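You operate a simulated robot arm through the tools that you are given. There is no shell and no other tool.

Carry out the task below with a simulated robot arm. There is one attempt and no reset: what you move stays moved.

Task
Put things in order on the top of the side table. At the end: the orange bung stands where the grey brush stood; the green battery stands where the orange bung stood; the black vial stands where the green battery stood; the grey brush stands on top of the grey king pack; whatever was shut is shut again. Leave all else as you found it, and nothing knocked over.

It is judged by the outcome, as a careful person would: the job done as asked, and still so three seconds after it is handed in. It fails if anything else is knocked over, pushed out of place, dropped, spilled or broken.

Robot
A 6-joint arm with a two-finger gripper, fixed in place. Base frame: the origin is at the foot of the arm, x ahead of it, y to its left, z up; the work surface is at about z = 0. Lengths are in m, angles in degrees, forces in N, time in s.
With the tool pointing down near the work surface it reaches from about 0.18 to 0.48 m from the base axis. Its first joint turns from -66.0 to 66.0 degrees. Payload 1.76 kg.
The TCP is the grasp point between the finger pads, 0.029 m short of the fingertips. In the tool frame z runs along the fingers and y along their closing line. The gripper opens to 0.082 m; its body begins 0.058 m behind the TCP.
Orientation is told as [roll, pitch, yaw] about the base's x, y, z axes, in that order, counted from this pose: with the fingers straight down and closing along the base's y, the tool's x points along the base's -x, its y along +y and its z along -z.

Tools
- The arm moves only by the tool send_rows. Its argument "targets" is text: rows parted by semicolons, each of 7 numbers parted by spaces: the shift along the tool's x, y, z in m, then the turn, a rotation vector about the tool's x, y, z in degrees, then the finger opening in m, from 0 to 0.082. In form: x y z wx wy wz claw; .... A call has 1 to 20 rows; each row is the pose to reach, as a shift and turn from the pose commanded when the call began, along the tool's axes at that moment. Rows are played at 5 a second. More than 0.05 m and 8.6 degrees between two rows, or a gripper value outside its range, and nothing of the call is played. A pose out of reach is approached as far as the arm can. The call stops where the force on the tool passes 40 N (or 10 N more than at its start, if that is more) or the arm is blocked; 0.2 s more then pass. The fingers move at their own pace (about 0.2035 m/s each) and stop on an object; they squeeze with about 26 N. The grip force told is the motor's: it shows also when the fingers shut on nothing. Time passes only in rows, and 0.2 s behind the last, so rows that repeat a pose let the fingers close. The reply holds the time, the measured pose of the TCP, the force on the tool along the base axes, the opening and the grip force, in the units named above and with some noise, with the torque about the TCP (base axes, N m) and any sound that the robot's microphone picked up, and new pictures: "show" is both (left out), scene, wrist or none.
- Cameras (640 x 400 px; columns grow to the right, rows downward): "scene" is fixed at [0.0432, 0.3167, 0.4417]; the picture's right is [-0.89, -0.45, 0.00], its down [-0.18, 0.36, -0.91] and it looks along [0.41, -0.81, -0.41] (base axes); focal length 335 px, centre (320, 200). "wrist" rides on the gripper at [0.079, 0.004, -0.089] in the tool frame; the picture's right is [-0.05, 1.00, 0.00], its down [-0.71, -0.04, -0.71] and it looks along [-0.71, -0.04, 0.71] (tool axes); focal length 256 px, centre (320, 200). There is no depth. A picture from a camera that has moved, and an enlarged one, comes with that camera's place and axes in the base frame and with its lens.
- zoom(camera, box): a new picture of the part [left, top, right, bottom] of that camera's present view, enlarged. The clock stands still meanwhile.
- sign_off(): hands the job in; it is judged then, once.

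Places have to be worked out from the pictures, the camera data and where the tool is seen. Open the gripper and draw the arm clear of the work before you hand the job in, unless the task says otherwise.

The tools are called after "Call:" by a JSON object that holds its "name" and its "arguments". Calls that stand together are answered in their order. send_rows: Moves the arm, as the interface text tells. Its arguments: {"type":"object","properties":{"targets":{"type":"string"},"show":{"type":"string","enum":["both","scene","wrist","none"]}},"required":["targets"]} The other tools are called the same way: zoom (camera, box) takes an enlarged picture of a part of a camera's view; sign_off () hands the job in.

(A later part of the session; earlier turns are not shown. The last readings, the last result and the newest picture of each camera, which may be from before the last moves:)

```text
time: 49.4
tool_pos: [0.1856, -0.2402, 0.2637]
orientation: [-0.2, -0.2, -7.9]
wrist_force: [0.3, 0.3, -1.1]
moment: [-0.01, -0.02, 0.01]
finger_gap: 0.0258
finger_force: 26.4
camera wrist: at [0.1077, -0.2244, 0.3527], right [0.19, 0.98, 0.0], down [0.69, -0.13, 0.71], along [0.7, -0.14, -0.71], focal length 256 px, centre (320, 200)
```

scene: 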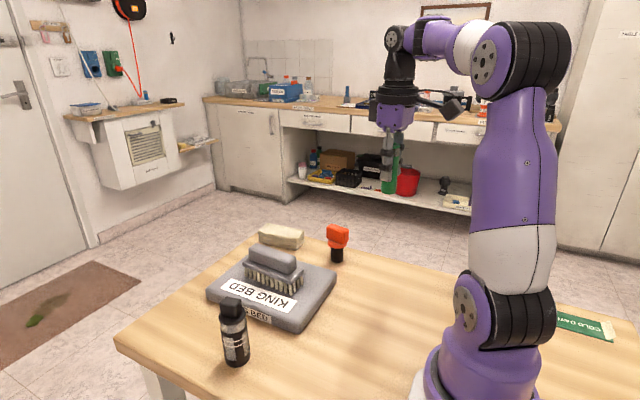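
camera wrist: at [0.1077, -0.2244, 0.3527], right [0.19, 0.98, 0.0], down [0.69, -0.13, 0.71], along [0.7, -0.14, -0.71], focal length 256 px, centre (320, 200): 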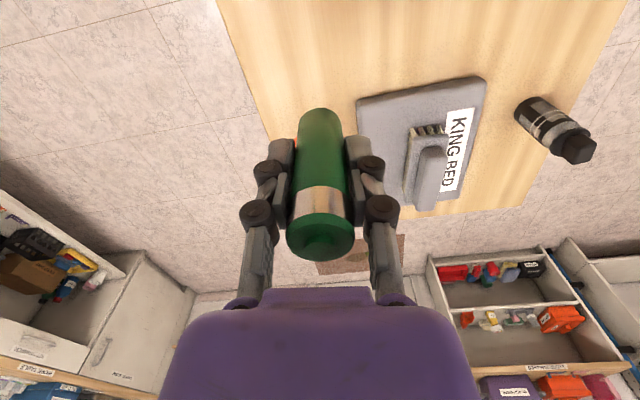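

The arm follows here. Now I'll try lowering at this larger radius, before moving inward at lower height.

Call:
{"name": "send_rows", "arguments": {"targets": "0 0 0.02 0 0 0 0; 0 0 0.04 0 0 0 0; 0 0 0.06 0 0 0 0; 0 0 0.08 0 0 0 0; 0 0 0.08 0 0 0 0", "show": "scene"}}

```text
time: 50.6
tool_pos: [0.2035, -0.2622, 0.2339]
orientation: [0.0, 0.0, -8.1]
wrist_force: [1.0, -0.9, -0.5]
moment: [0.03, 0.0, 0.0]
finger_gap: 0.0257
finger_force: 25.5
out of reach, approached as far as the arm can: row 1, 2, 3, 4, 5
```

scene: 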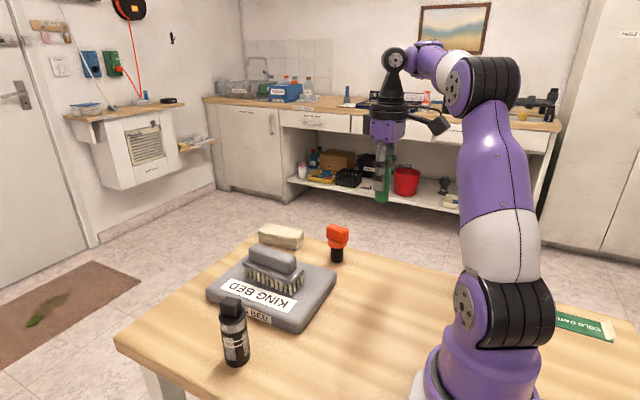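

There's a limit that keeps the forearm from tipping below horizontal, which wasn't there earlier. Let me look at the wrist closely to understand the posture.

Call:
{"name": "zoom", "arguments": {"camera": "scene", "box": [350, 20, 570, 160]}}

```text
2.86 times, centred on (460, 90) of scene
camera zoom: at [0.0432, 0.3167, 0.4418], right [-0.89, -0.45, 0.0], down [-0.18, 0.36, -0.91], along [0.41, -0.81, -0.41], focal length 957 px, centre (-80, 514)
```

zoom: 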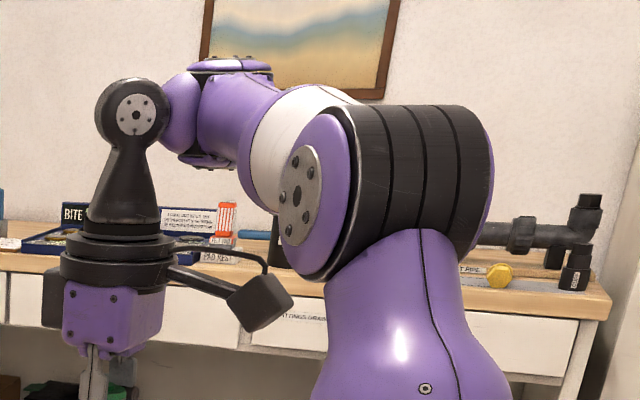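

The wrist's first joint axis is vertical right when the forearm is level, so that's a wrist singularity: the wrist link has drifted sideways. Raising the arm well above that posture should swing it back straight. I'll go up about 0.1 m slowly.

Call:
{"name": "send_rows", "arguments": {"targets": "0 0 -0.01 0 0 0 0; 0 0 -0.02 0 0 0 0; 0 0 -0.03 0 0 0 0; 0 0 -0.04 0 0 0 0; 0 0 -0.05 0 0 0 0; 0 0 -0.06 0 0 0 0; 0 0 -0.07 0 0 0 0; 0 0 -0.08 0 0 0 0; 0 0 -0.09 0 0 0 0; 0 0 -0.10 0 0 0 0; 0 0 -0.10 0 0 0 0"}}

Call:
{"name": "zoom", "arguments": {"camera": "scene", "box": [330, 0, 570, 150]}}

```text
time: 53.0
tool_pos: [0.2029, -0.2595, 0.3355]
orientation: [-0.1, 0.0, -8.1]
wrist_force: [-0.5, 0.0, -1.1]
moment: [0.0, 0.0, -0.03]
finger_gap: 0.0258
finger_force: 26.1
out of reach, approached as far as the arm can: row 2, 3
camera wrist: at [0.1243, -0.2448, 0.4247], right [0.19, 0.98, 0.0], down [0.69, -0.13, 0.71], along [0.7, -0.14, -0.71], focal length 256 px, centre (320, 200)
```

scene: 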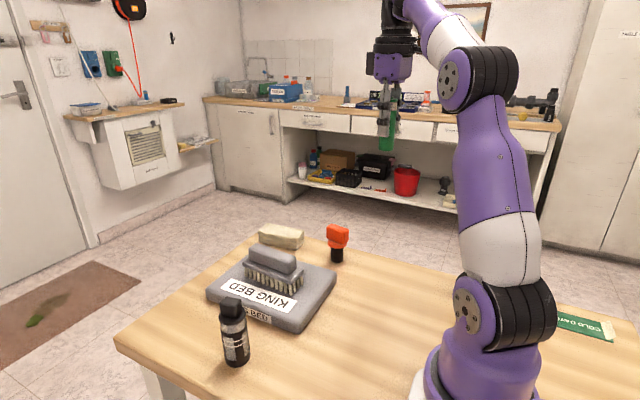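
wrist: 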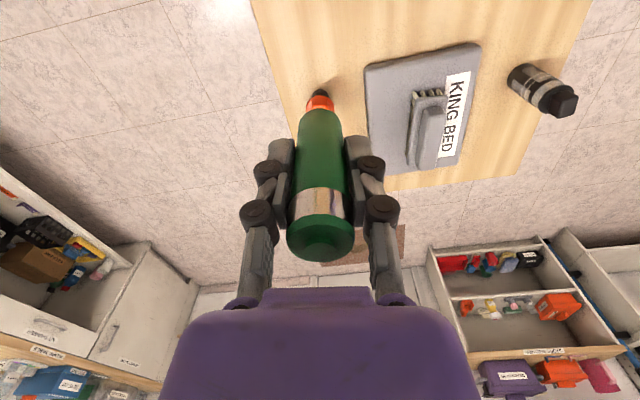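

```text
2.67 times, centred on (450, 75) of scene
camera zoom: at [0.0432, 0.3167, 0.4418], right [-0.89, -0.45, 0.0], down [-0.18, 0.36, -0.91], along [0.41, -0.81, -0.41], focal length 893 px, centre (-27, 533)
```

zoom: 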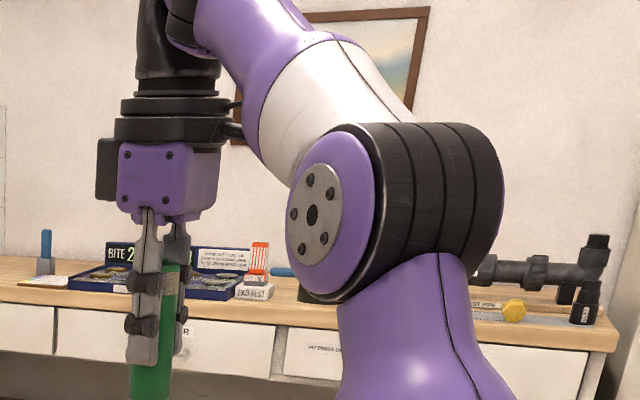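

Escaped the stuck posture: no flags from row 4 on. I'll now move at this height to above the bung's old spot.

Call:
{"name": "send_rows", "arguments": {"targets": "0.0129 0.0097 0 0 0 0 0; 0.0257 0.0194 0 0 0 0 0; 0.0386 0.0291 0 0 0 0 0; 0.0514 0.0388 0 0 0 0 0; 0.0643 0.0485 0 0 0 0 0; 0.0643 0.0485 0 0 0 0 0"}}

Call:
{"name": "zoom", "arguments": {"camera": "scene", "box": [330, 0, 640, 194]}}

```text
time: 54.4
tool_pos: [0.1444, -0.2039, 0.334]
orientation: [-0.1, -0.1, -8.0]
wrist_force: [0.0, 0.9, -1.3]
moment: [0.0, -0.05, -0.02]
finger_gap: 0.0257
finger_force: 26.0
camera wrist: at [0.0671, -0.1887, 0.4229], right [0.19, 0.98, 0.0], down [0.69, -0.13, 0.71], along [0.7, -0.14, -0.71], focal length 256 px, centre (320, 200)
```

scene: 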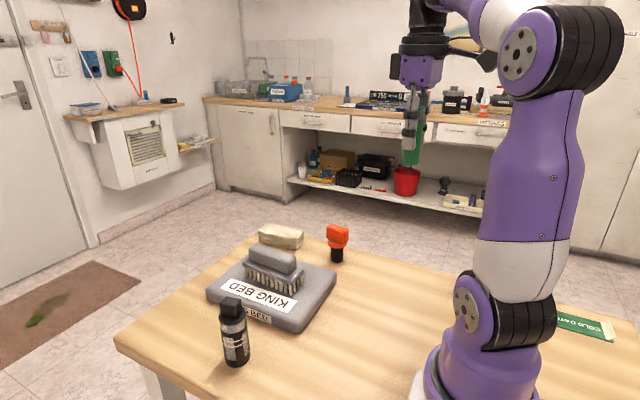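
wrist: 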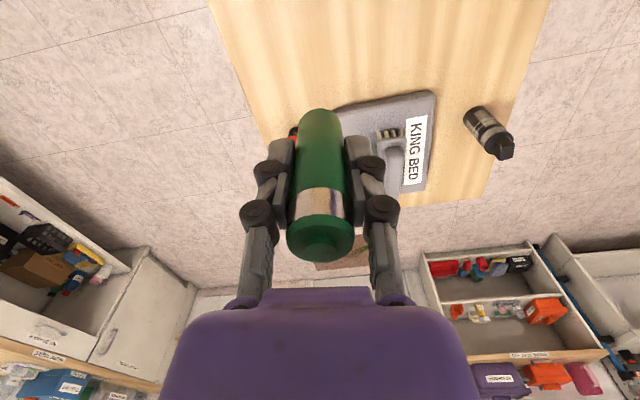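

```text
2.06 times, centred on (485, 97) of scene
camera zoom: at [0.0432, 0.3167, 0.4418], right [-0.89, -0.45, 0.0], down [-0.18, 0.36, -0.91], along [0.41, -0.81, -0.41], focal length 691 px, centre (-20, 412)
```

zoom: 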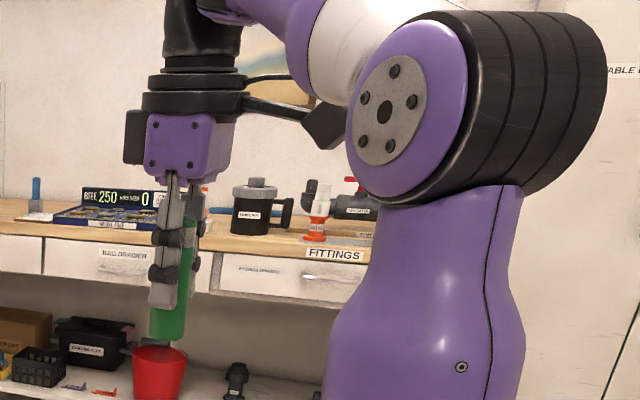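

Reached above the bung's old spot cleanly at z≈0.334. I'll now descend straight down, purely vertically, to about z = 0.12.

Call:
{"name": "send_rows", "arguments": {"targets": "-0.0013 0.0014 0.02 0 0 0 0; -0.0013 0.0014 0.045 0 0 0 0; -0.0013 0.0014 0.07 0 0 0 0; -0.0013 0.0014 0.095 0 0 0 0; -0.0013 0.0014 0.12 0 0 0 0; -0.0013 0.0014 0.145 0 0 0 0; -0.0013 0.0014 0.17 0 0 0 0; -0.0013 0.0014 0.195 0 0 0 0; -0.0013 0.0014 0.214 0 0 0 0; -0.0013 0.0014 0.214 0 0 0 0"}}

Call:
{"name": "zoom", "arguments": {"camera": "scene", "box": [320, 100, 560, 320]}}

```text
time: 56.6
tool_pos: [0.1481, -0.2026, 0.119]
orientation: [-0.1, -0.1, -7.9]
wrist_force: [-0.3, -0.2, 0.1]
moment: [-0.02, 0.01, -0.01]
finger_gap: 0.0256
finger_force: 26.0
camera wrist: at [0.0698, -0.1869, 0.2086], right [0.19, 0.98, 0.0], down [0.69, -0.13, 0.71], along [0.7, -0.14, -0.71], focal length 256 px, centre (320, 200)
```

scene: 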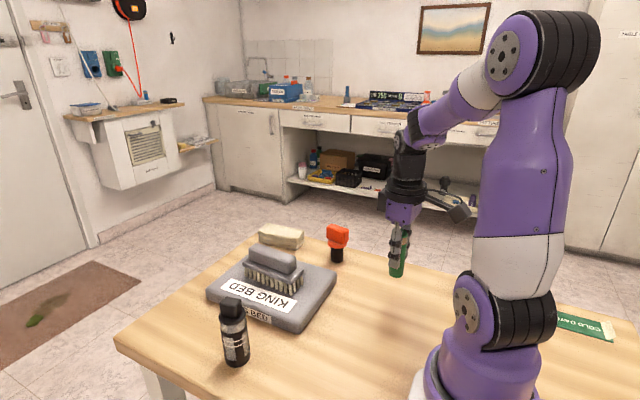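
wrist: 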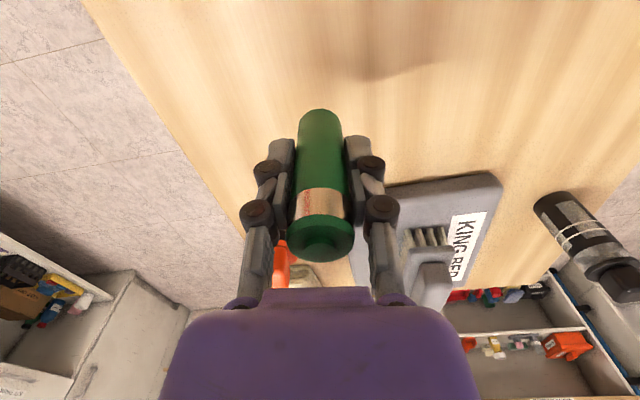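

```text
1.82 times, centred on (440, 210) of scene
camera zoom: at [0.0432, 0.3167, 0.4418], right [-0.89, -0.45, 0.0], down [-0.18, 0.36, -0.91], along [0.41, -0.81, -0.41], focal length 609 px, centre (102, 182)
```

zoom: 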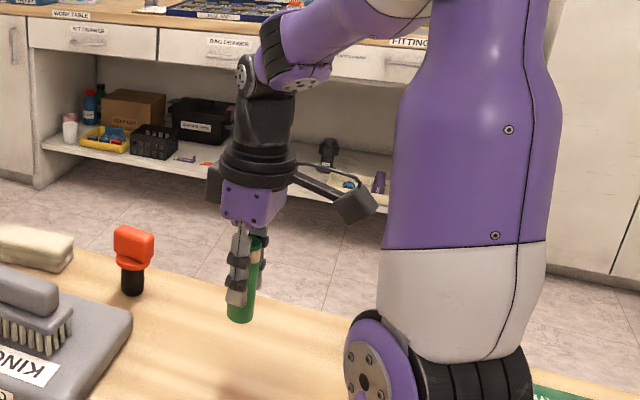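

The wrist straightened and the battery is upright above the spot. I'll lower to just above the table.

Call:
{"name": "send_rows", "arguments": {"targets": "0.001 0 0.02 0 0 0 0; 0.001 0 0.038 0 0 0 0; 0.001 0 0.050 0 0 0 0; 0.001 0 0.057 0 0 0 0; 0.001 0 0.060 0 0 0 0; 0.001 0 0.060 0 0 0 0", "show": "scene"}}

Call:
{"name": "zoom", "arguments": {"camera": "scene", "box": [340, 210, 460, 310]}}

```text
time: 58.0
tool_pos: [0.1459, -0.2034, 0.0613]
orientation: [0.0, -0.1, -8.0]
wrist_force: [0.0, 0.1, -0.8]
moment: [-0.02, -0.01, -0.04]
finger_gap: 0.0257
finger_force: 25.3
```

scene: 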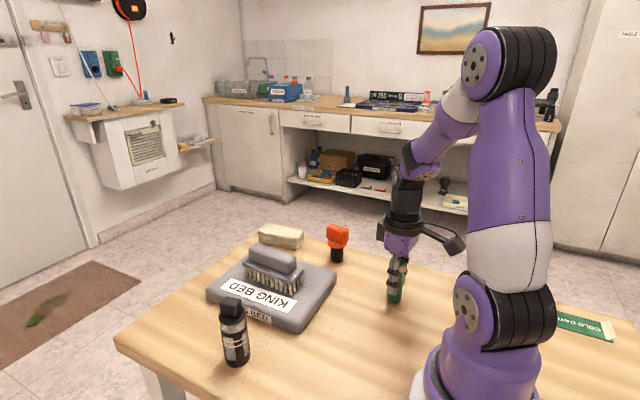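

```text
4.00 times, centred on (400, 260) of scene
camera zoom: at [0.0432, 0.3167, 0.4418], right [-0.89, -0.45, 0.0], down [-0.18, 0.36, -0.91], along [0.41, -0.81, -0.41], focal length 1340 px, centre (0, -40)
```

zoom: 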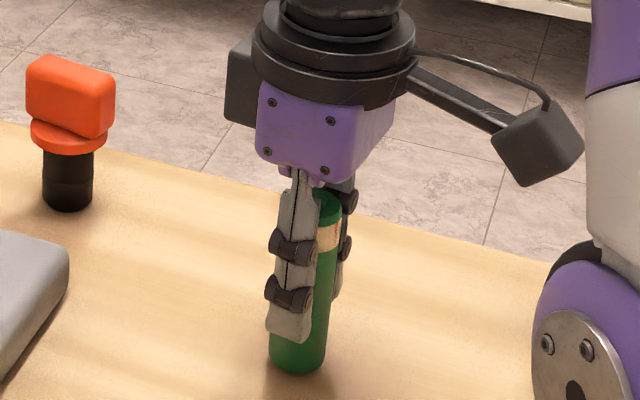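

Battery bottom is ~4 mm above the table. Stepping down to contact.

Call:
{"name": "send_rows", "arguments": {"targets": "0 0 0.001 0 0 0 0; 0 0 0.002 0 0 0 0; 0 0 0.003 0 0 0 0; 0 0 0.003 0 0 0 0", "show": "none"}}

```text
time: 59.0
tool_pos: [0.1448, -0.2038, 0.0575]
orientation: [0.0, -0.1, -7.9]
wrist_force: [-0.2, -0.1, -0.7]
moment: [0.03, 0.0, -0.04]
finger_gap: 0.0255
finger_force: 25.7
```

Call:
{"name": "send_rows", "arguments": {"targets": "0 0 0.0007 0 0 0 0; 0 0 0.0014 0 0 0 0; 0 0 0.0014 0 0 0 0", "show": "none"}}

```text
time: 59.8
tool_pos: [0.1453, -0.2028, 0.0558]
orientation: [-0.1, -0.1, -8.0]
wrist_force: [-0.3, 0.5, -0.2]
moment: [0.04, 0.01, 0.0]
finger_gap: 0.0259
finger_force: 25.4
```

Still no contact force; continuing another 1.5 mm.

Call:
{"name": "send_rows", "arguments": {"targets": "0 0 0.0007 0 0 0 0; 0 0 0.0014 0 0 0 0; 0 0 0.0014 0 0 0 0", "show": "none"}}

Call:
{"name": "zoom", "arguments": {"camera": "scene", "box": [360, 240, 440, 310]}}

```text
time: 60.6
tool_pos: [0.1475, -0.2022, 0.0548]
orientation: [-0.3, -0.1, -8.1]
wrist_force: [-7.0, 2.8, 21.0]
moment: [0.13, 0.28, -0.02]
finger_gap: 0.0257
finger_force: 26.3
```

```text
5.71 times, centred on (400, 275) of scene
camera zoom: at [0.0432, 0.3168, 0.4417], right [-0.89, -0.45, 0.0], down [-0.18, 0.36, -0.91], along [0.41, -0.81, -0.41], focal length 1914 px, centre (-137, -229)
```

zoom: 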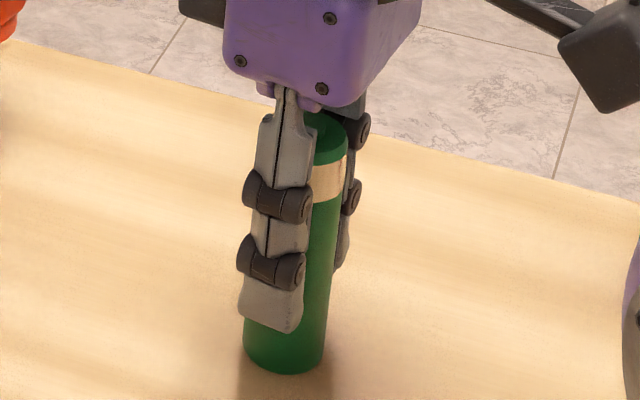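

Contact (21 N). Relieve about 1 mm and open slowly.

Call:
{"name": "send_rows", "arguments": {"targets": "0 0 -0.0009 0 0 0 0; 0 0 -0.0009 0 0 0 0; 0 0 -0.0009 0 0 0 0.03; 0 0 -0.0009 0 0 0 0.038; 0 0 -0.0009 0 0 0 0.055; 0 0 -0.0009 0 0 0 0.055"}}

Call:
{"name": "zoom", "arguments": {"camera": "scene", "box": [340, 220, 460, 310]}}

```text
time: 62.0
tool_pos: [0.1475, -0.2031, 0.0547]
orientation: [-0.2, -0.1, -8.0]
wrist_force: [0.2, 0.4, -0.1]
moment: [0.0, -0.04, 0.0]
finger_gap: 0.0548
finger_force: 0.1
camera wrist: at [0.0688, -0.1876, 0.1447], right [0.19, 0.98, 0.0], down [0.69, -0.13, 0.71], along [0.7, -0.14, -0.71], focal length 256 px, centre (320, 200)
```

scene: 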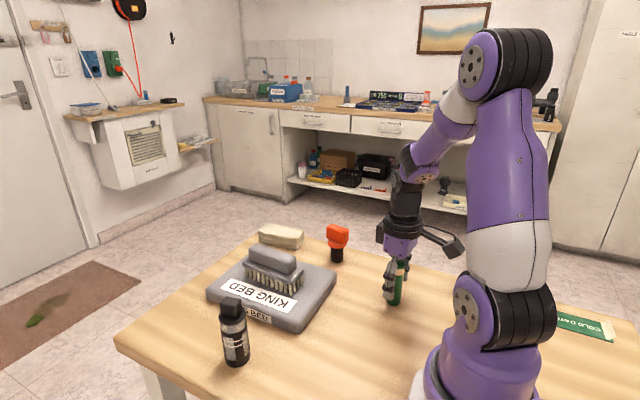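
wrist: 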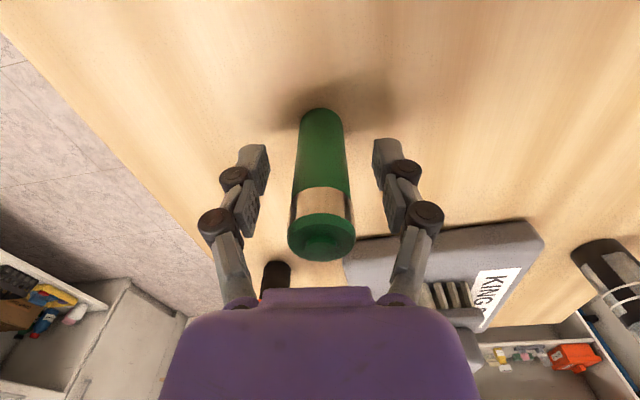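

```text
4.44 times, centred on (400, 265) of scene
camera zoom: at [0.0432, 0.3167, 0.4417], right [-0.89, -0.45, 0.0], down [-0.18, 0.36, -0.91], along [0.41, -0.81, -0.41], focal length 1489 px, centre (-36, -89)
```

zoom: 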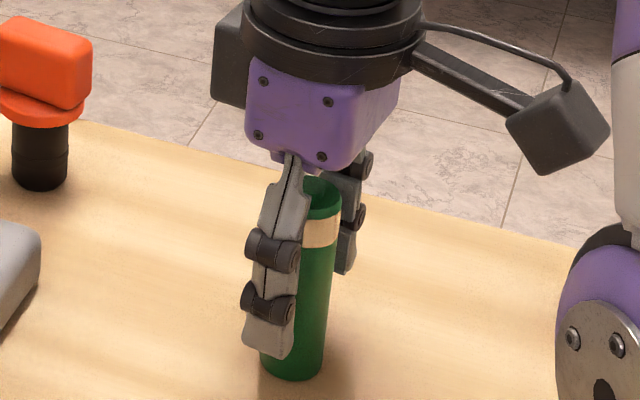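

The battery stands free at the bung's old place. I'll lift straight up, then travel at z≈0.17 (below the wrist-singular height) to a viewpoint short of the vial.

Call:
{"name": "send_rows", "arguments": {"targets": "0 0 -0.02 0 0 0 0.055; 0 0 -0.05 0 0 0 0.055; 0 0 -0.085 0 0 0 0.06; 0 0 -0.115 0 0 0 0.06; -0.0097 0.0321 -0.115 0 0 -1 0.06; -0.0194 0.0642 -0.115 0 0 -2 0.06; -0.0291 0.0963 -0.115 0 0 -3 0.06; -0.0388 0.1284 -0.115 0 0 -4 0.065; -0.0485 0.1605 -0.115 0 0 -5 0.07; -0.0581 0.1926 -0.115 0 0 -6 0.07; -0.0678 0.2247 -0.115 0 0 -7 0.07; -0.0775 0.2568 -0.115 0 0 -8 0.07; -0.0775 0.2568 -0.115 0 0 -8 0.07"}}

Call:
{"name": "zoom", "arguments": {"camera": "scene", "box": [110, 200, 430, 400]}}

```text
time: 64.8
tool_pos: [0.2589, 0.0414, 0.17]
orientation: [-0.1, -0.1, 0.0]
wrist_force: [0.1, 0.3, 1.7]
moment: [0.0, 0.02, -0.01]
finger_gap: 0.0701
finger_force: 0.0
camera wrist: at [0.18, 0.0452, 0.2588], right [0.05, 1.0, 0.0], down [0.7, -0.04, 0.71], along [0.71, -0.04, -0.71], focal length 256 px, centre (320, 200)
```

scene: 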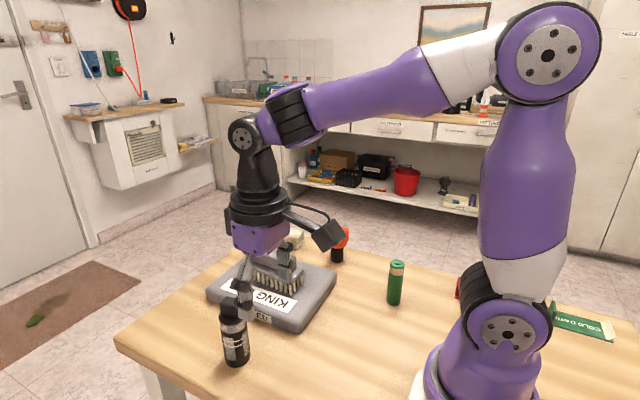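
wrist: 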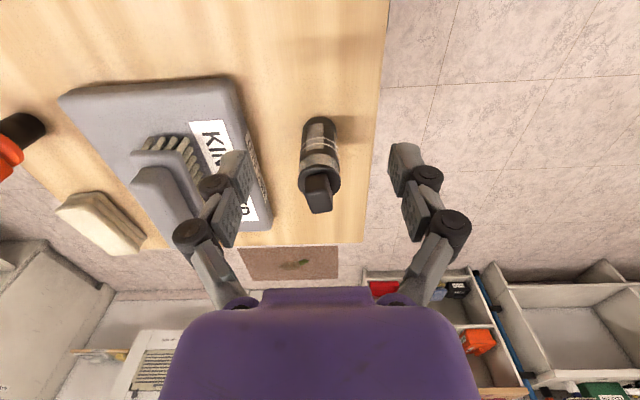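

```text
2.00 times, centred on (270, 300) of scene
camera zoom: at [0.0432, 0.3168, 0.4417], right [-0.89, -0.45, 0.0], down [-0.18, 0.36, -0.91], along [0.41, -0.81, -0.41], focal length 670 px, centre (420, 0)
```

zoom: 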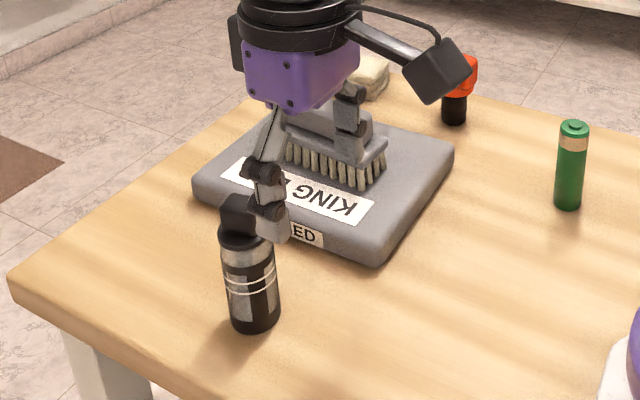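

The battery is standing upright in its new place. Now I'll zoom on the vial in the wrist view to measure it.

Call:
{"name": "zoom", "arguments": {"camera": "wrist", "box": [240, 100, 400, 220]}}

Call:
{"name": "zoom", "arguments": {"camera": "scene", "box": [190, 280, 290, 380]}}

```text
3.33 times, centred on (320, 160) of wrist
camera zoom: at [0.18, 0.0452, 0.2588], right [0.05, 1.0, 0.0], down [0.7, -0.04, 0.71], along [0.71, -0.04, -0.71], focal length 853 px, centre (320, 333)
```

zoom: 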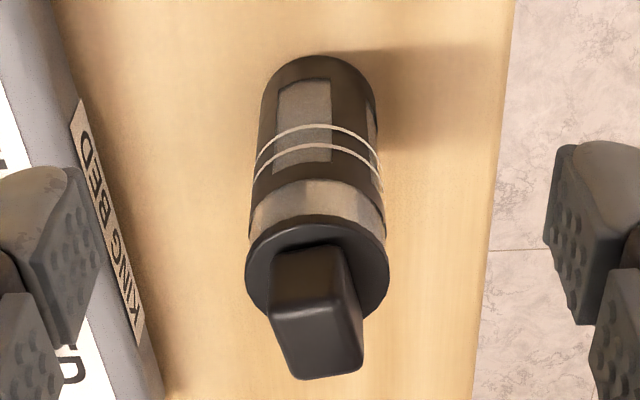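

```text
4.00 times, centred on (240, 330) of scene
camera zoom: at [0.0432, 0.3168, 0.4417], right [-0.89, -0.45, 0.0], down [-0.18, 0.36, -0.91], along [0.41, -0.81, -0.41], focal length 1340 px, centre (640, -320)
```

zoom: 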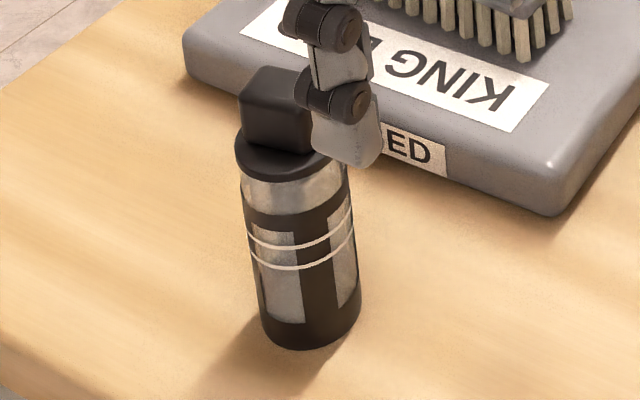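

Vial is ~40 mm in diameter and 115 mm tall, at about (0.328, 0.039). I'll move above it at z≈0.17 and refine the lateral alignment.

Call:
{"name": "send_rows", "arguments": {"targets": "-0.023 -0.0007 0 0 0 0 0.07; -0.046 -0.0015 0 0 0 0 0.07; -0.069 -0.0022 0 0 0 0 0.07; -0.069 -0.0022 0 0 0 0 0.07"}}

Call:
{"name": "zoom", "arguments": {"camera": "wrist", "box": [220, 0, 420, 140]}}

```text
time: 65.8
tool_pos: [0.3279, 0.0364, 0.1698]
orientation: [-0.1, -0.1, -0.1]
wrist_force: [-0.1, 0.3, 0.4]
moment: [-0.02, 0.02, 0.04]
finger_gap: 0.0699
finger_force: 0.1
camera wrist: at [0.2498, 0.0412, 0.2587], right [0.05, 1.0, 0.0], down [0.7, -0.04, 0.71], along [0.71, -0.04, -0.71], focal length 256 px, centre (320, 200)
```

scene: 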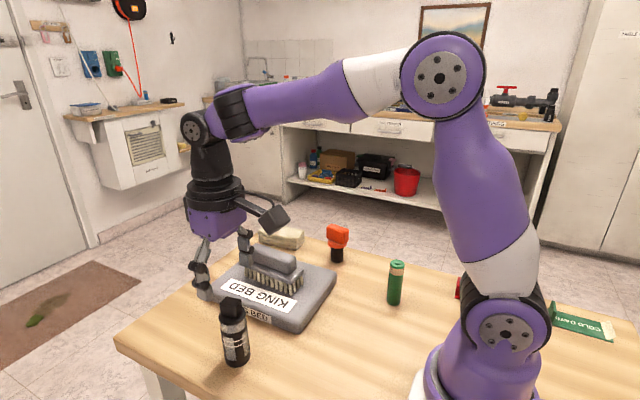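
wrist: 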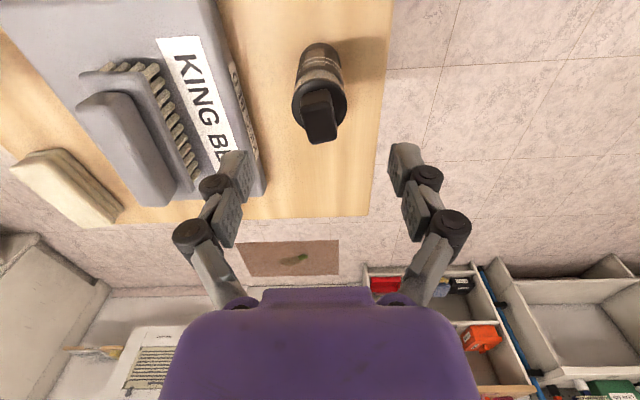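

```text
2.86 times, centred on (320, 70) of wrist
camera zoom: at [0.2498, 0.0412, 0.2587], right [0.05, 1.0, 0.0], down [0.7, -0.04, 0.71], along [0.71, -0.04, -0.71], focal length 731 px, centre (320, 571)
```

zoom: 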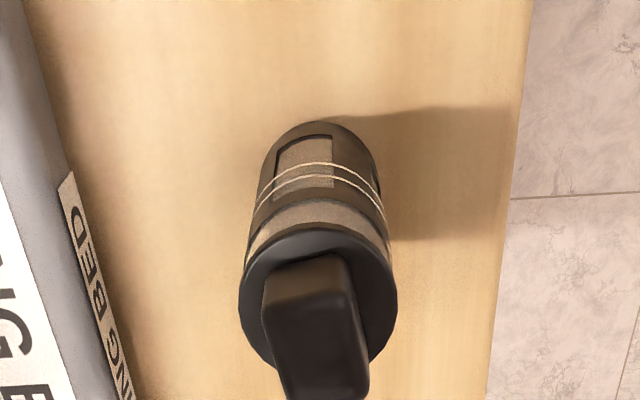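

The vial is centred under the tool (col ≈ 320, x≈0.329). I'll descend to TCP z≈0.066, keeping the palm ~14 mm above its cap.

Call:
{"name": "send_rows", "arguments": {"targets": "0 0 0.025 0 0 0 0.064; 0 0 0.05 0 0 0 0.064; 0 0 0.075 0 0 0 0.064; 0 0 0.092 0 0 0 0.064; 0 0 0.104 0 0 0 0.064; 0 0 0.104 0 0 0 0.064"}}

Call:
{"name": "zoom", "arguments": {"camera": "scene", "box": [150, 220, 330, 380]}}

Call:
{"name": "zoom", "arguments": {"camera": "wrist", "box": [200, 60, 440, 240]}}

```text
time: 67.2
tool_pos: [0.3288, 0.0369, 0.0654]
orientation: [0.1, -0.2, -0.1]
wrist_force: [-0.3, 0.4, -0.4]
moment: [-0.03, 0.0, -0.02]
finger_gap: 0.0636
finger_force: 0.0
camera wrist: at [0.2504, 0.0418, 0.1557], right [0.05, 1.0, 0.0], down [0.7, -0.04, 0.71], along [0.71, -0.04, -0.71], focal length 256 px, centre (320, 200)
```

scene: 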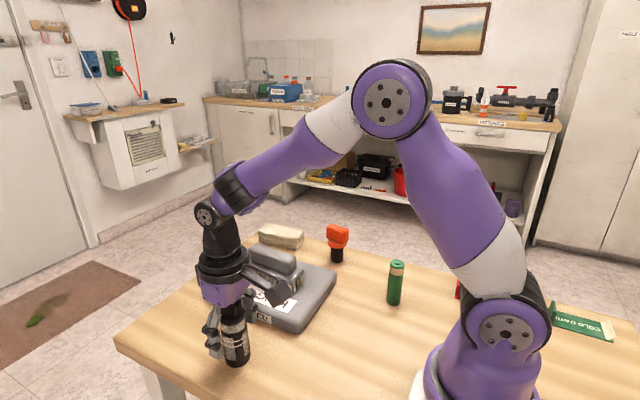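
wrist: 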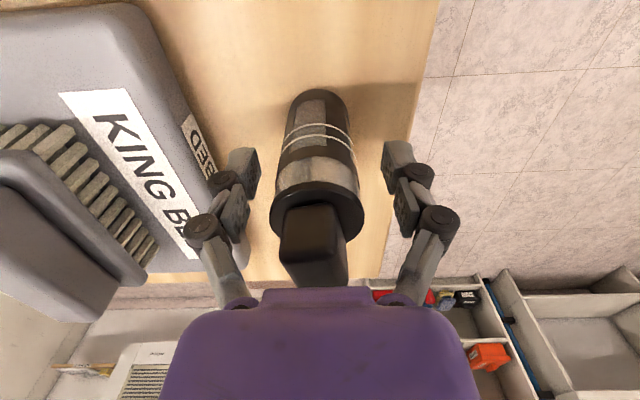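

```text
2.50 times, centred on (240, 300) of scene
camera zoom: at [0.0432, 0.3167, 0.4417], right [-0.89, -0.45, 0.0], down [-0.18, 0.36, -0.91], along [0.41, -0.81, -0.41], focal length 837 px, centre (520, -50)
```

zoom: 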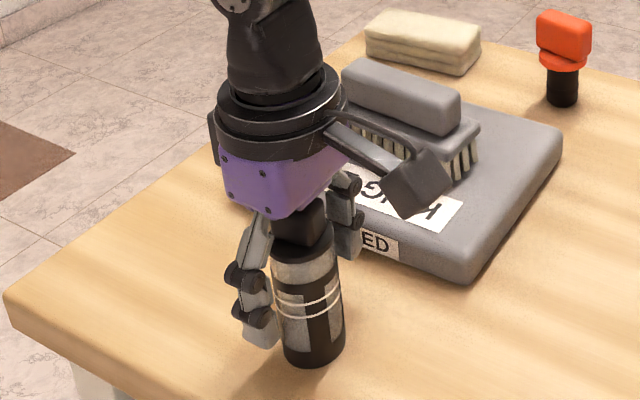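

```text
2.22 times, centred on (320, 150) of wrist
camera zoom: at [0.2504, 0.0418, 0.1557], right [0.05, 1.0, 0.0], down [0.7, -0.04, 0.71], along [0.71, -0.04, -0.71], focal length 569 px, centre (320, 311)
```

zoom: 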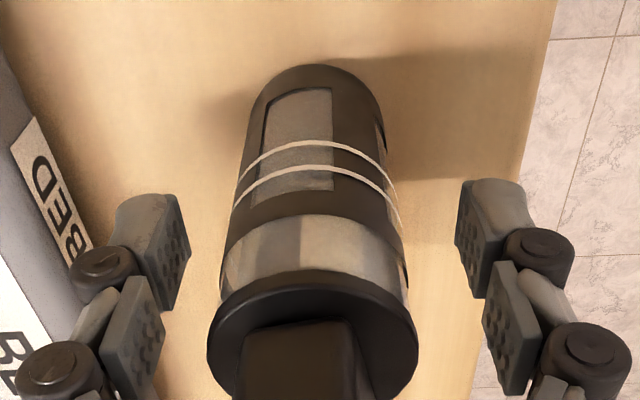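

The vial is between the pads, with no contact. Closing gently on the body.

Call:
{"name": "send_rows", "arguments": {"targets": "0 0 0 0 0 0 0.055; 0 0 0 0 0 0 0.046; 0 0 0 0 0 0 0.036; 0 0 0 0 0 0 0.0; 0 0 0 0 0 0 0.0; 0 0 0 0 0 0 0.0"}}

Call:
{"name": "zoom", "arguments": {"camera": "scene", "box": [150, 220, 330, 380]}}

Call:
{"name": "zoom", "arguments": {"camera": "wrist", "box": [200, 60, 440, 240]}}

```text
time: 68.6
tool_pos: [0.3289, 0.0371, 0.0673]
orientation: [-0.1, -0.1, 0.0]
wrist_force: [-0.6, -0.4, 4.0]
moment: [0.0, 0.03, 0.01]
finger_gap: 0.036
finger_force: 26.1
camera wrist: at [0.2505, 0.0418, 0.156], right [0.05, 1.0, 0.0], down [0.7, -0.04, 0.71], along [0.71, -0.04, -0.71], focal length 256 px, centre (320, 200)
```

scene: 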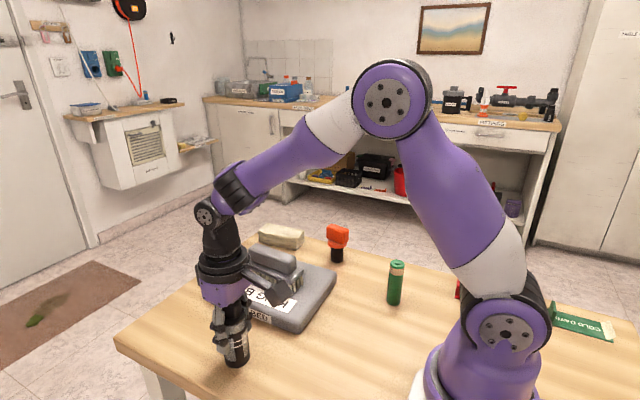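
wrist: 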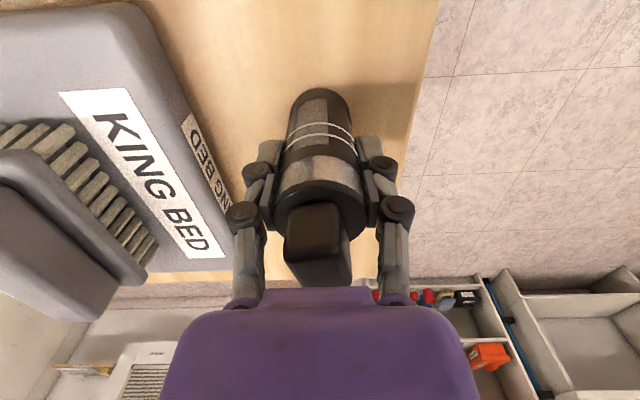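

```text
2.50 times, centred on (240, 300) of scene
camera zoom: at [0.0432, 0.3167, 0.4418], right [-0.89, -0.45, 0.0], down [-0.18, 0.36, -0.91], along [0.41, -0.81, -0.41], focal length 837 px, centre (520, -50)
```

zoom: 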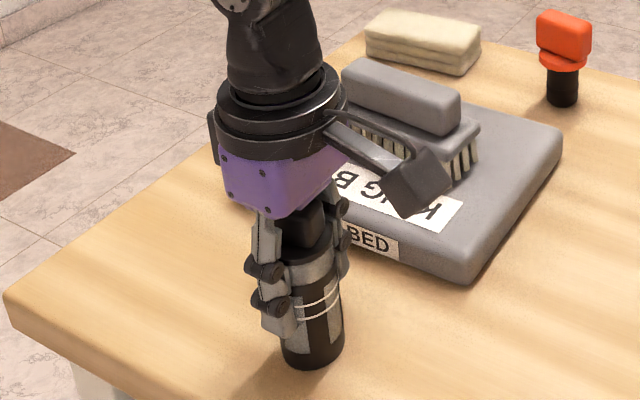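

```text
2.22 times, centred on (320, 150) of wrist
camera zoom: at [0.2505, 0.0418, 0.156], right [0.05, 1.0, 0.0], down [0.7, -0.04, 0.71], along [0.71, -0.04, -0.71], focal length 569 px, centre (320, 311)
```

zoom: 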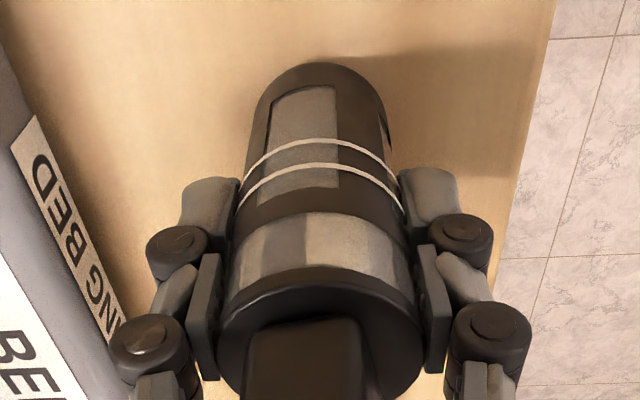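

Gripped at 0.036 m. I'll lift 18 mm and check it's held straight.

Call:
{"name": "send_rows", "arguments": {"targets": "0 0 -0.003 0 0 0 0; 0 0 -0.008 0 0 0 0; 0 0 -0.014 0 0 0 0; 0 0 -0.018 0 0 0 0; 0 0 -0.018 0 0 0 0"}}

Call:
{"name": "zoom", "arguments": {"camera": "scene", "box": [150, 220, 330, 380]}}

```text
time: 69.8
tool_pos: [0.3271, 0.0382, 0.0834]
orientation: [-0.1, -0.1, 0.1]
wrist_force: [0.3, 0.3, -0.1]
moment: [0.01, 0.01, 0.0]
finger_gap: 0.0363
finger_force: 26.3
camera wrist: at [0.2494, 0.0426, 0.1739], right [0.05, 1.0, 0.0], down [0.7, -0.04, 0.71], along [0.71, -0.04, -0.71], focal length 256 px, centre (320, 200)
```

scene: 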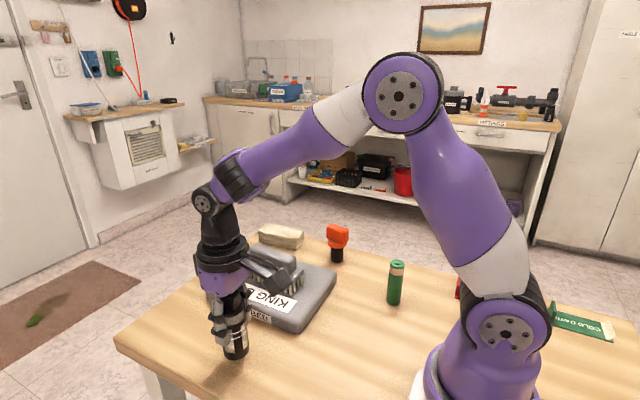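
wrist: 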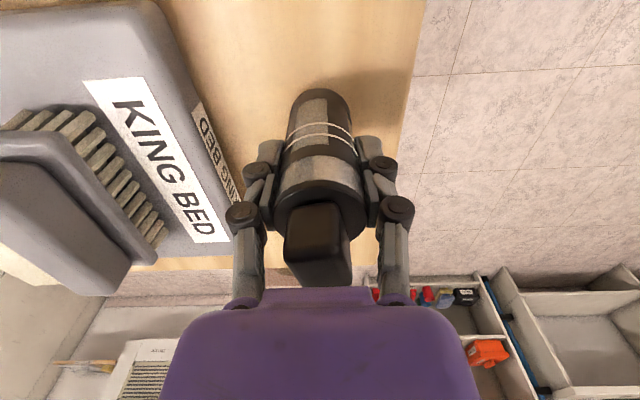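

```text
2.50 times, centred on (240, 300) of scene
camera zoom: at [0.0432, 0.3167, 0.4417], right [-0.89, -0.45, 0.0], down [-0.18, 0.36, -0.91], along [0.41, -0.81, -0.41], focal length 837 px, centre (520, -50)
```

zoom: 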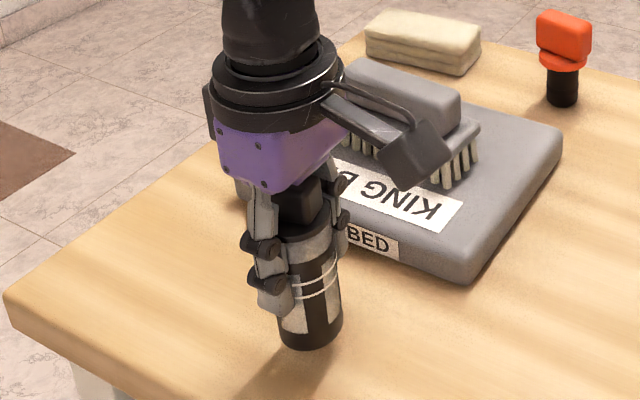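

Held straight. I'll slide it outward along x, 18 mm above the table, to the battery's former spot at (0.4695, 0.037).

Call:
{"name": "send_rows", "arguments": {"targets": "-0.01 0 0 0 0 0 0; -0.03 0 0 0 0 0 0; -0.05 0 0 0 0 0 0; -0.07 0 0 0 0 0 0; -0.09 -0.0005 0 0 0 0 0; -0.11 -0.0005 0 0 0 0 0; -0.127 -0.0005 0.001 0 0 0 0; -0.1412 -0.0005 0.002 0 0 0 0; -0.1412 -0.0005 0.002 0 0 0 0"}}

Call:
{"name": "zoom", "arguments": {"camera": "scene", "box": [100, 210, 300, 370]}}

```text
time: 71.8
tool_pos: [0.4701, 0.0369, 0.0817]
orientation: [-0.1, -0.1, 0.1]
wrist_force: [0.0, -0.4, -0.5]
moment: [0.01, 0.01, -0.01]
finger_gap: 0.0361
finger_force: 25.5
camera wrist: at [0.3916, 0.0411, 0.1708], right [0.05, 1.0, 0.0], down [0.71, -0.04, 0.71], along [0.71, -0.04, -0.71], focal length 256 px, centre (320, 200)
```

scene: 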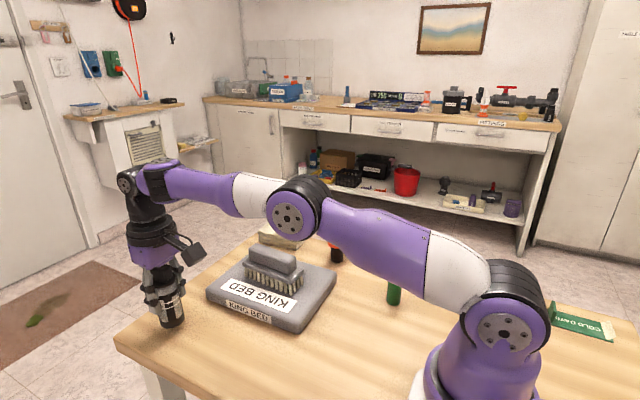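
wrist: 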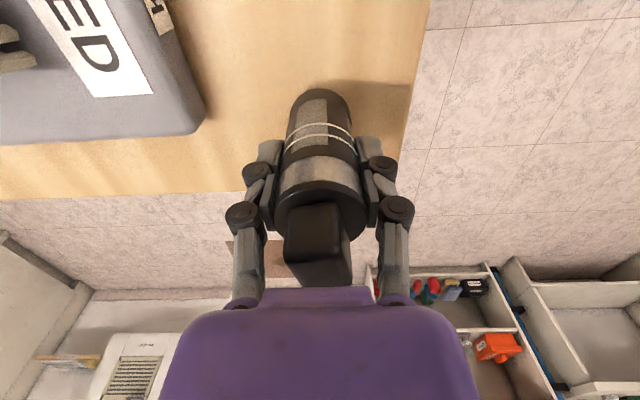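

```text
2.50 times, centred on (200, 290) of scene
camera zoom: at [0.0432, 0.3167, 0.4417], right [-0.89, -0.45, 0.0], down [-0.18, 0.36, -0.91], along [0.41, -0.81, -0.41], focal length 837 px, centre (620, -25)
```

zoom: 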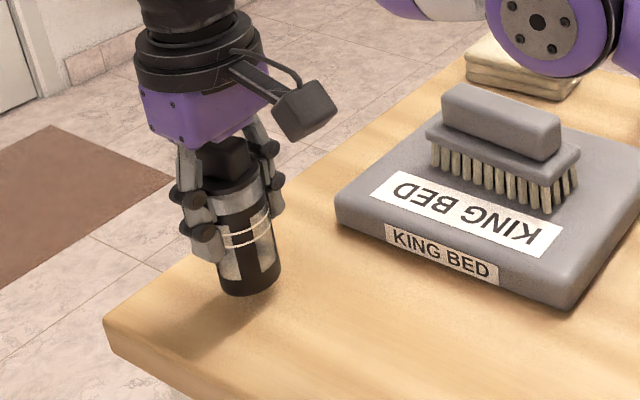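

The vial is at (0.470, 0.037), z≈0.082. I'll lower 12 mm, then creep to contact.

Call:
{"name": "send_rows", "arguments": {"targets": "0 0 0.005 0 0 0 0; 0 0 0.009 0 0 0 0; 0 0 0.012 0 0 0 0; 0 0 0.0135 0 0 0 0; 0 0 0.0135 0 0 0 0", "show": "none"}}

Call:
{"name": "zoom", "arguments": {"camera": "scene", "box": [120, 250, 240, 350]}}

```text
time: 73.0
tool_pos: [0.4699, 0.0371, 0.0683]
orientation: [-0.1, -0.1, -0.1]
wrist_force: [-0.3, 0.4, 0.4]
moment: [-0.01, 0.0, -0.03]
finger_gap: 0.0357
finger_force: 26.3
```

```text
4.00 times, centred on (180, 300) of scene
camera zoom: at [0.0432, 0.3167, 0.4417], right [-0.89, -0.45, 0.0], down [-0.18, 0.36, -0.91], along [0.41, -0.81, -0.41], focal length 1340 px, centre (880, -200)
```

zoom: 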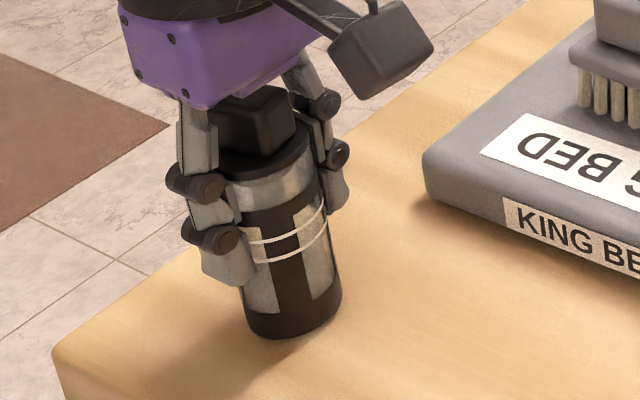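

Call:
{"name": "send_rows", "arguments": {"targets": "0 0 0.0007 0 0 0 0; 0 0 0.0014 0 0 0 0; 0 0 0.0014 0 0 0 0", "show": "none"}}

```text
time: 73.8
tool_pos: [0.4692, 0.036, 0.0671]
orientation: [-0.1, -0.1, 0.0]
wrist_force: [0.1, 0.3, -0.5]
moment: [0.01, 0.02, 0.02]
finger_gap: 0.036
finger_force: 25.8
```

No contact yet; another 1.5 mm down.

Call:
{"name": "send_rows", "arguments": {"targets": "0 0 0.0007 0 0 0 0; 0 0 0.0014 0 0 0 0; 0 0 0.0014 0 0 0 0", "show": "none"}}

```text
time: 74.6
tool_pos: [0.4689, 0.0361, 0.0667]
orientation: [-0.1, -0.2, 0.0]
wrist_force: [-2.6, -0.7, 12.9]
moment: [-0.03, 0.21, 0.01]
finger_gap: 0.036
finger_force: 25.4
```

Contact (13 N). Relieve slightly, then open slowly.

Call:
{"name": "send_rows", "arguments": {"targets": "0 0 -0.0005 0 0 0 0; 0 0 -0.0005 0 0 0 0; 0 0 -0.0005 0 0 0 0.041; 0 0 -0.0005 0 0 0 0.05; 0 0 -0.0005 0 0 0 0.064; 0 0 -0.0005 0 0 0 0.064"}}

Call:
{"name": "zoom", "arguments": {"camera": "scene", "box": [120, 250, 240, 350]}}

Call:
{"name": "zoom", "arguments": {"camera": "wrist", "box": [200, 60, 440, 240]}}

```text
time: 76.0
tool_pos: [0.469, 0.0364, 0.0674]
orientation: [0.0, -0.1, 0.0]
wrist_force: [0.5, -0.2, -0.8]
moment: [-0.01, 0.0, 0.01]
finger_gap: 0.0639
finger_force: 0.1
camera wrist: at [0.3897, 0.0415, 0.1559], right [0.05, 1.0, 0.0], down [0.7, -0.04, 0.71], along [0.71, -0.04, -0.71], focal length 256 px, centre (320, 200)
```

scene: 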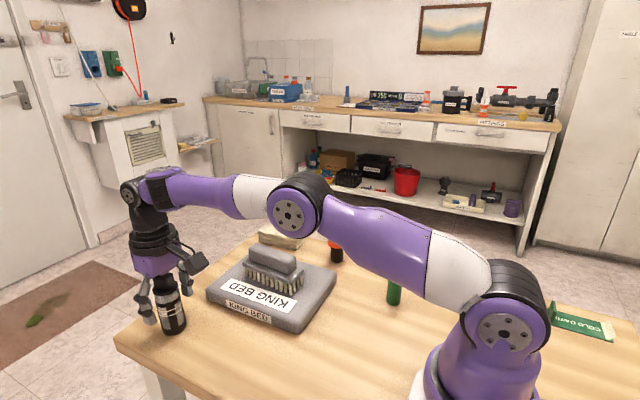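
wrist: 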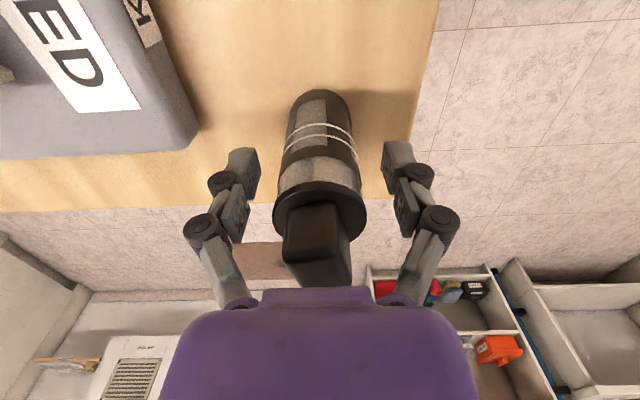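

```text
4.00 times, centred on (180, 300) of scene
camera zoom: at [0.0432, 0.3167, 0.4417], right [-0.89, -0.45, 0.0], down [-0.18, 0.36, -0.91], along [0.41, -0.81, -0.41], focal length 1340 px, centre (880, -200)
```

zoom: 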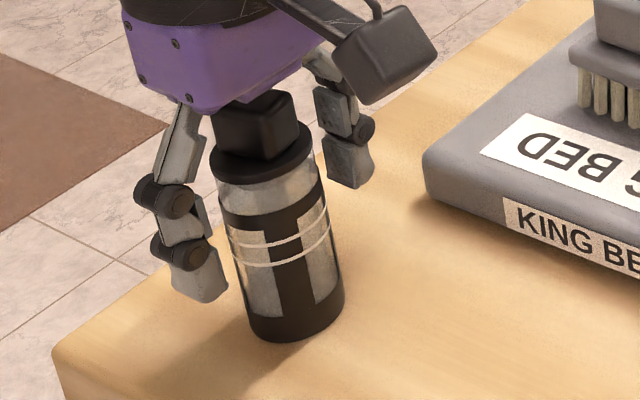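

```text
2.22 times, centred on (320, 150) of wrist
camera zoom: at [0.3897, 0.0415, 0.1559], right [0.05, 1.0, 0.0], down [0.7, -0.04, 0.71], along [0.71, -0.04, -0.71], focal length 569 px, centre (320, 311)
```

zoom: 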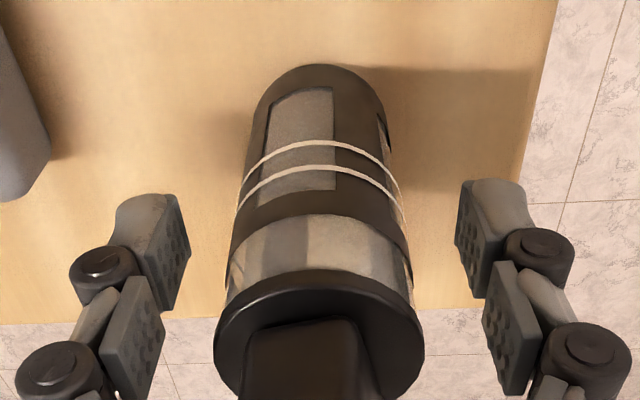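

The vial stands free at the battery's old spot. I'll rise a little and back away along -x with fingers wide, then up and clear.

Call:
{"name": "send_rows", "arguments": {"targets": "0 0 -0.008 0 0 0 0.07; 0 0 -0.018 0 0 0 0.07; 0.015 0 -0.028 0 0 0 0.07; 0.035 0 -0.043 0 0 0 0.07; 0.06 0 -0.06 0 0 0 0.07; 0.09 0 -0.08 0 0 0 0.07; 0.12 0 -0.10 0 0 0 0.07; 0.15 0 -0.12 0 0 0 0.07; 0.18 0 -0.13 0 0 0 0.07; 0.20 0 -0.13 0 0 0 0.07; 0.20 0 -0.13 0 0 0 0.07"}}

Call:
{"name": "zoom", "arguments": {"camera": "scene", "box": [110, 210, 430, 400]}}

```text
time: 78.4
tool_pos: [0.2682, 0.0388, 0.1967]
orientation: [-0.1, 0.0, 0.0]
wrist_force: [0.0, -0.3, -0.5]
moment: [0.02, 0.01, 0.01]
finger_gap: 0.0701
finger_force: 0.0
camera wrist: at [0.1897, 0.0424, 0.2863], right [0.05, 1.0, 0.0], down [0.7, -0.04, 0.71], along [0.71, -0.04, -0.71], focal length 256 px, centre (320, 200)
```

scene: 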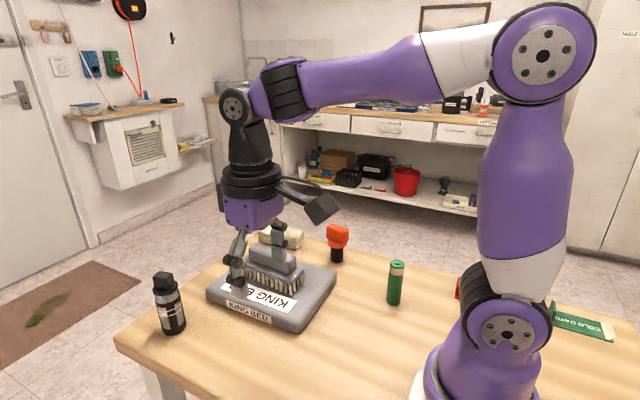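
wrist: 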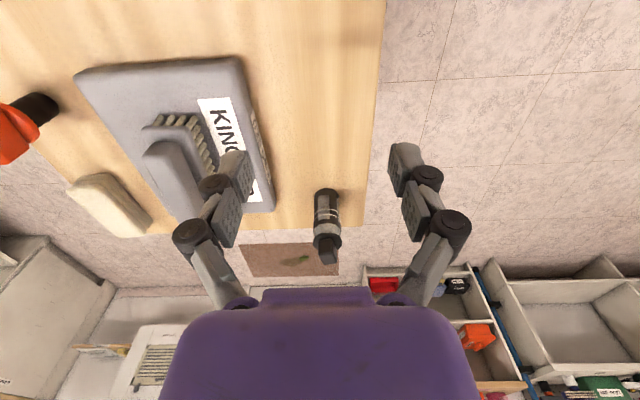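

```text
2.00 times, centred on (270, 305) of scene
camera zoom: at [0.0432, 0.3167, 0.4417], right [-0.89, -0.45, 0.0], down [-0.18, 0.36, -0.91], along [0.41, -0.81, -0.41], focal length 670 px, centre (420, -10)
```

zoom: 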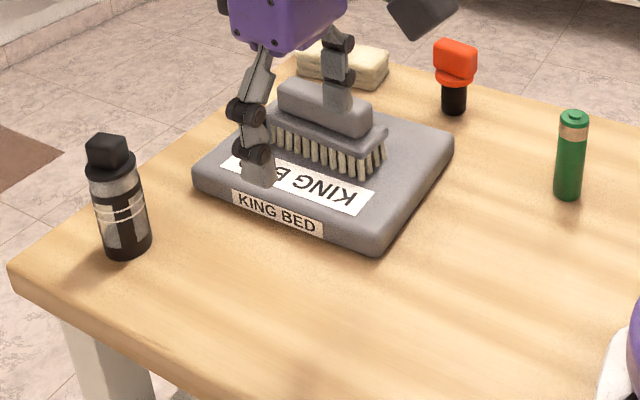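

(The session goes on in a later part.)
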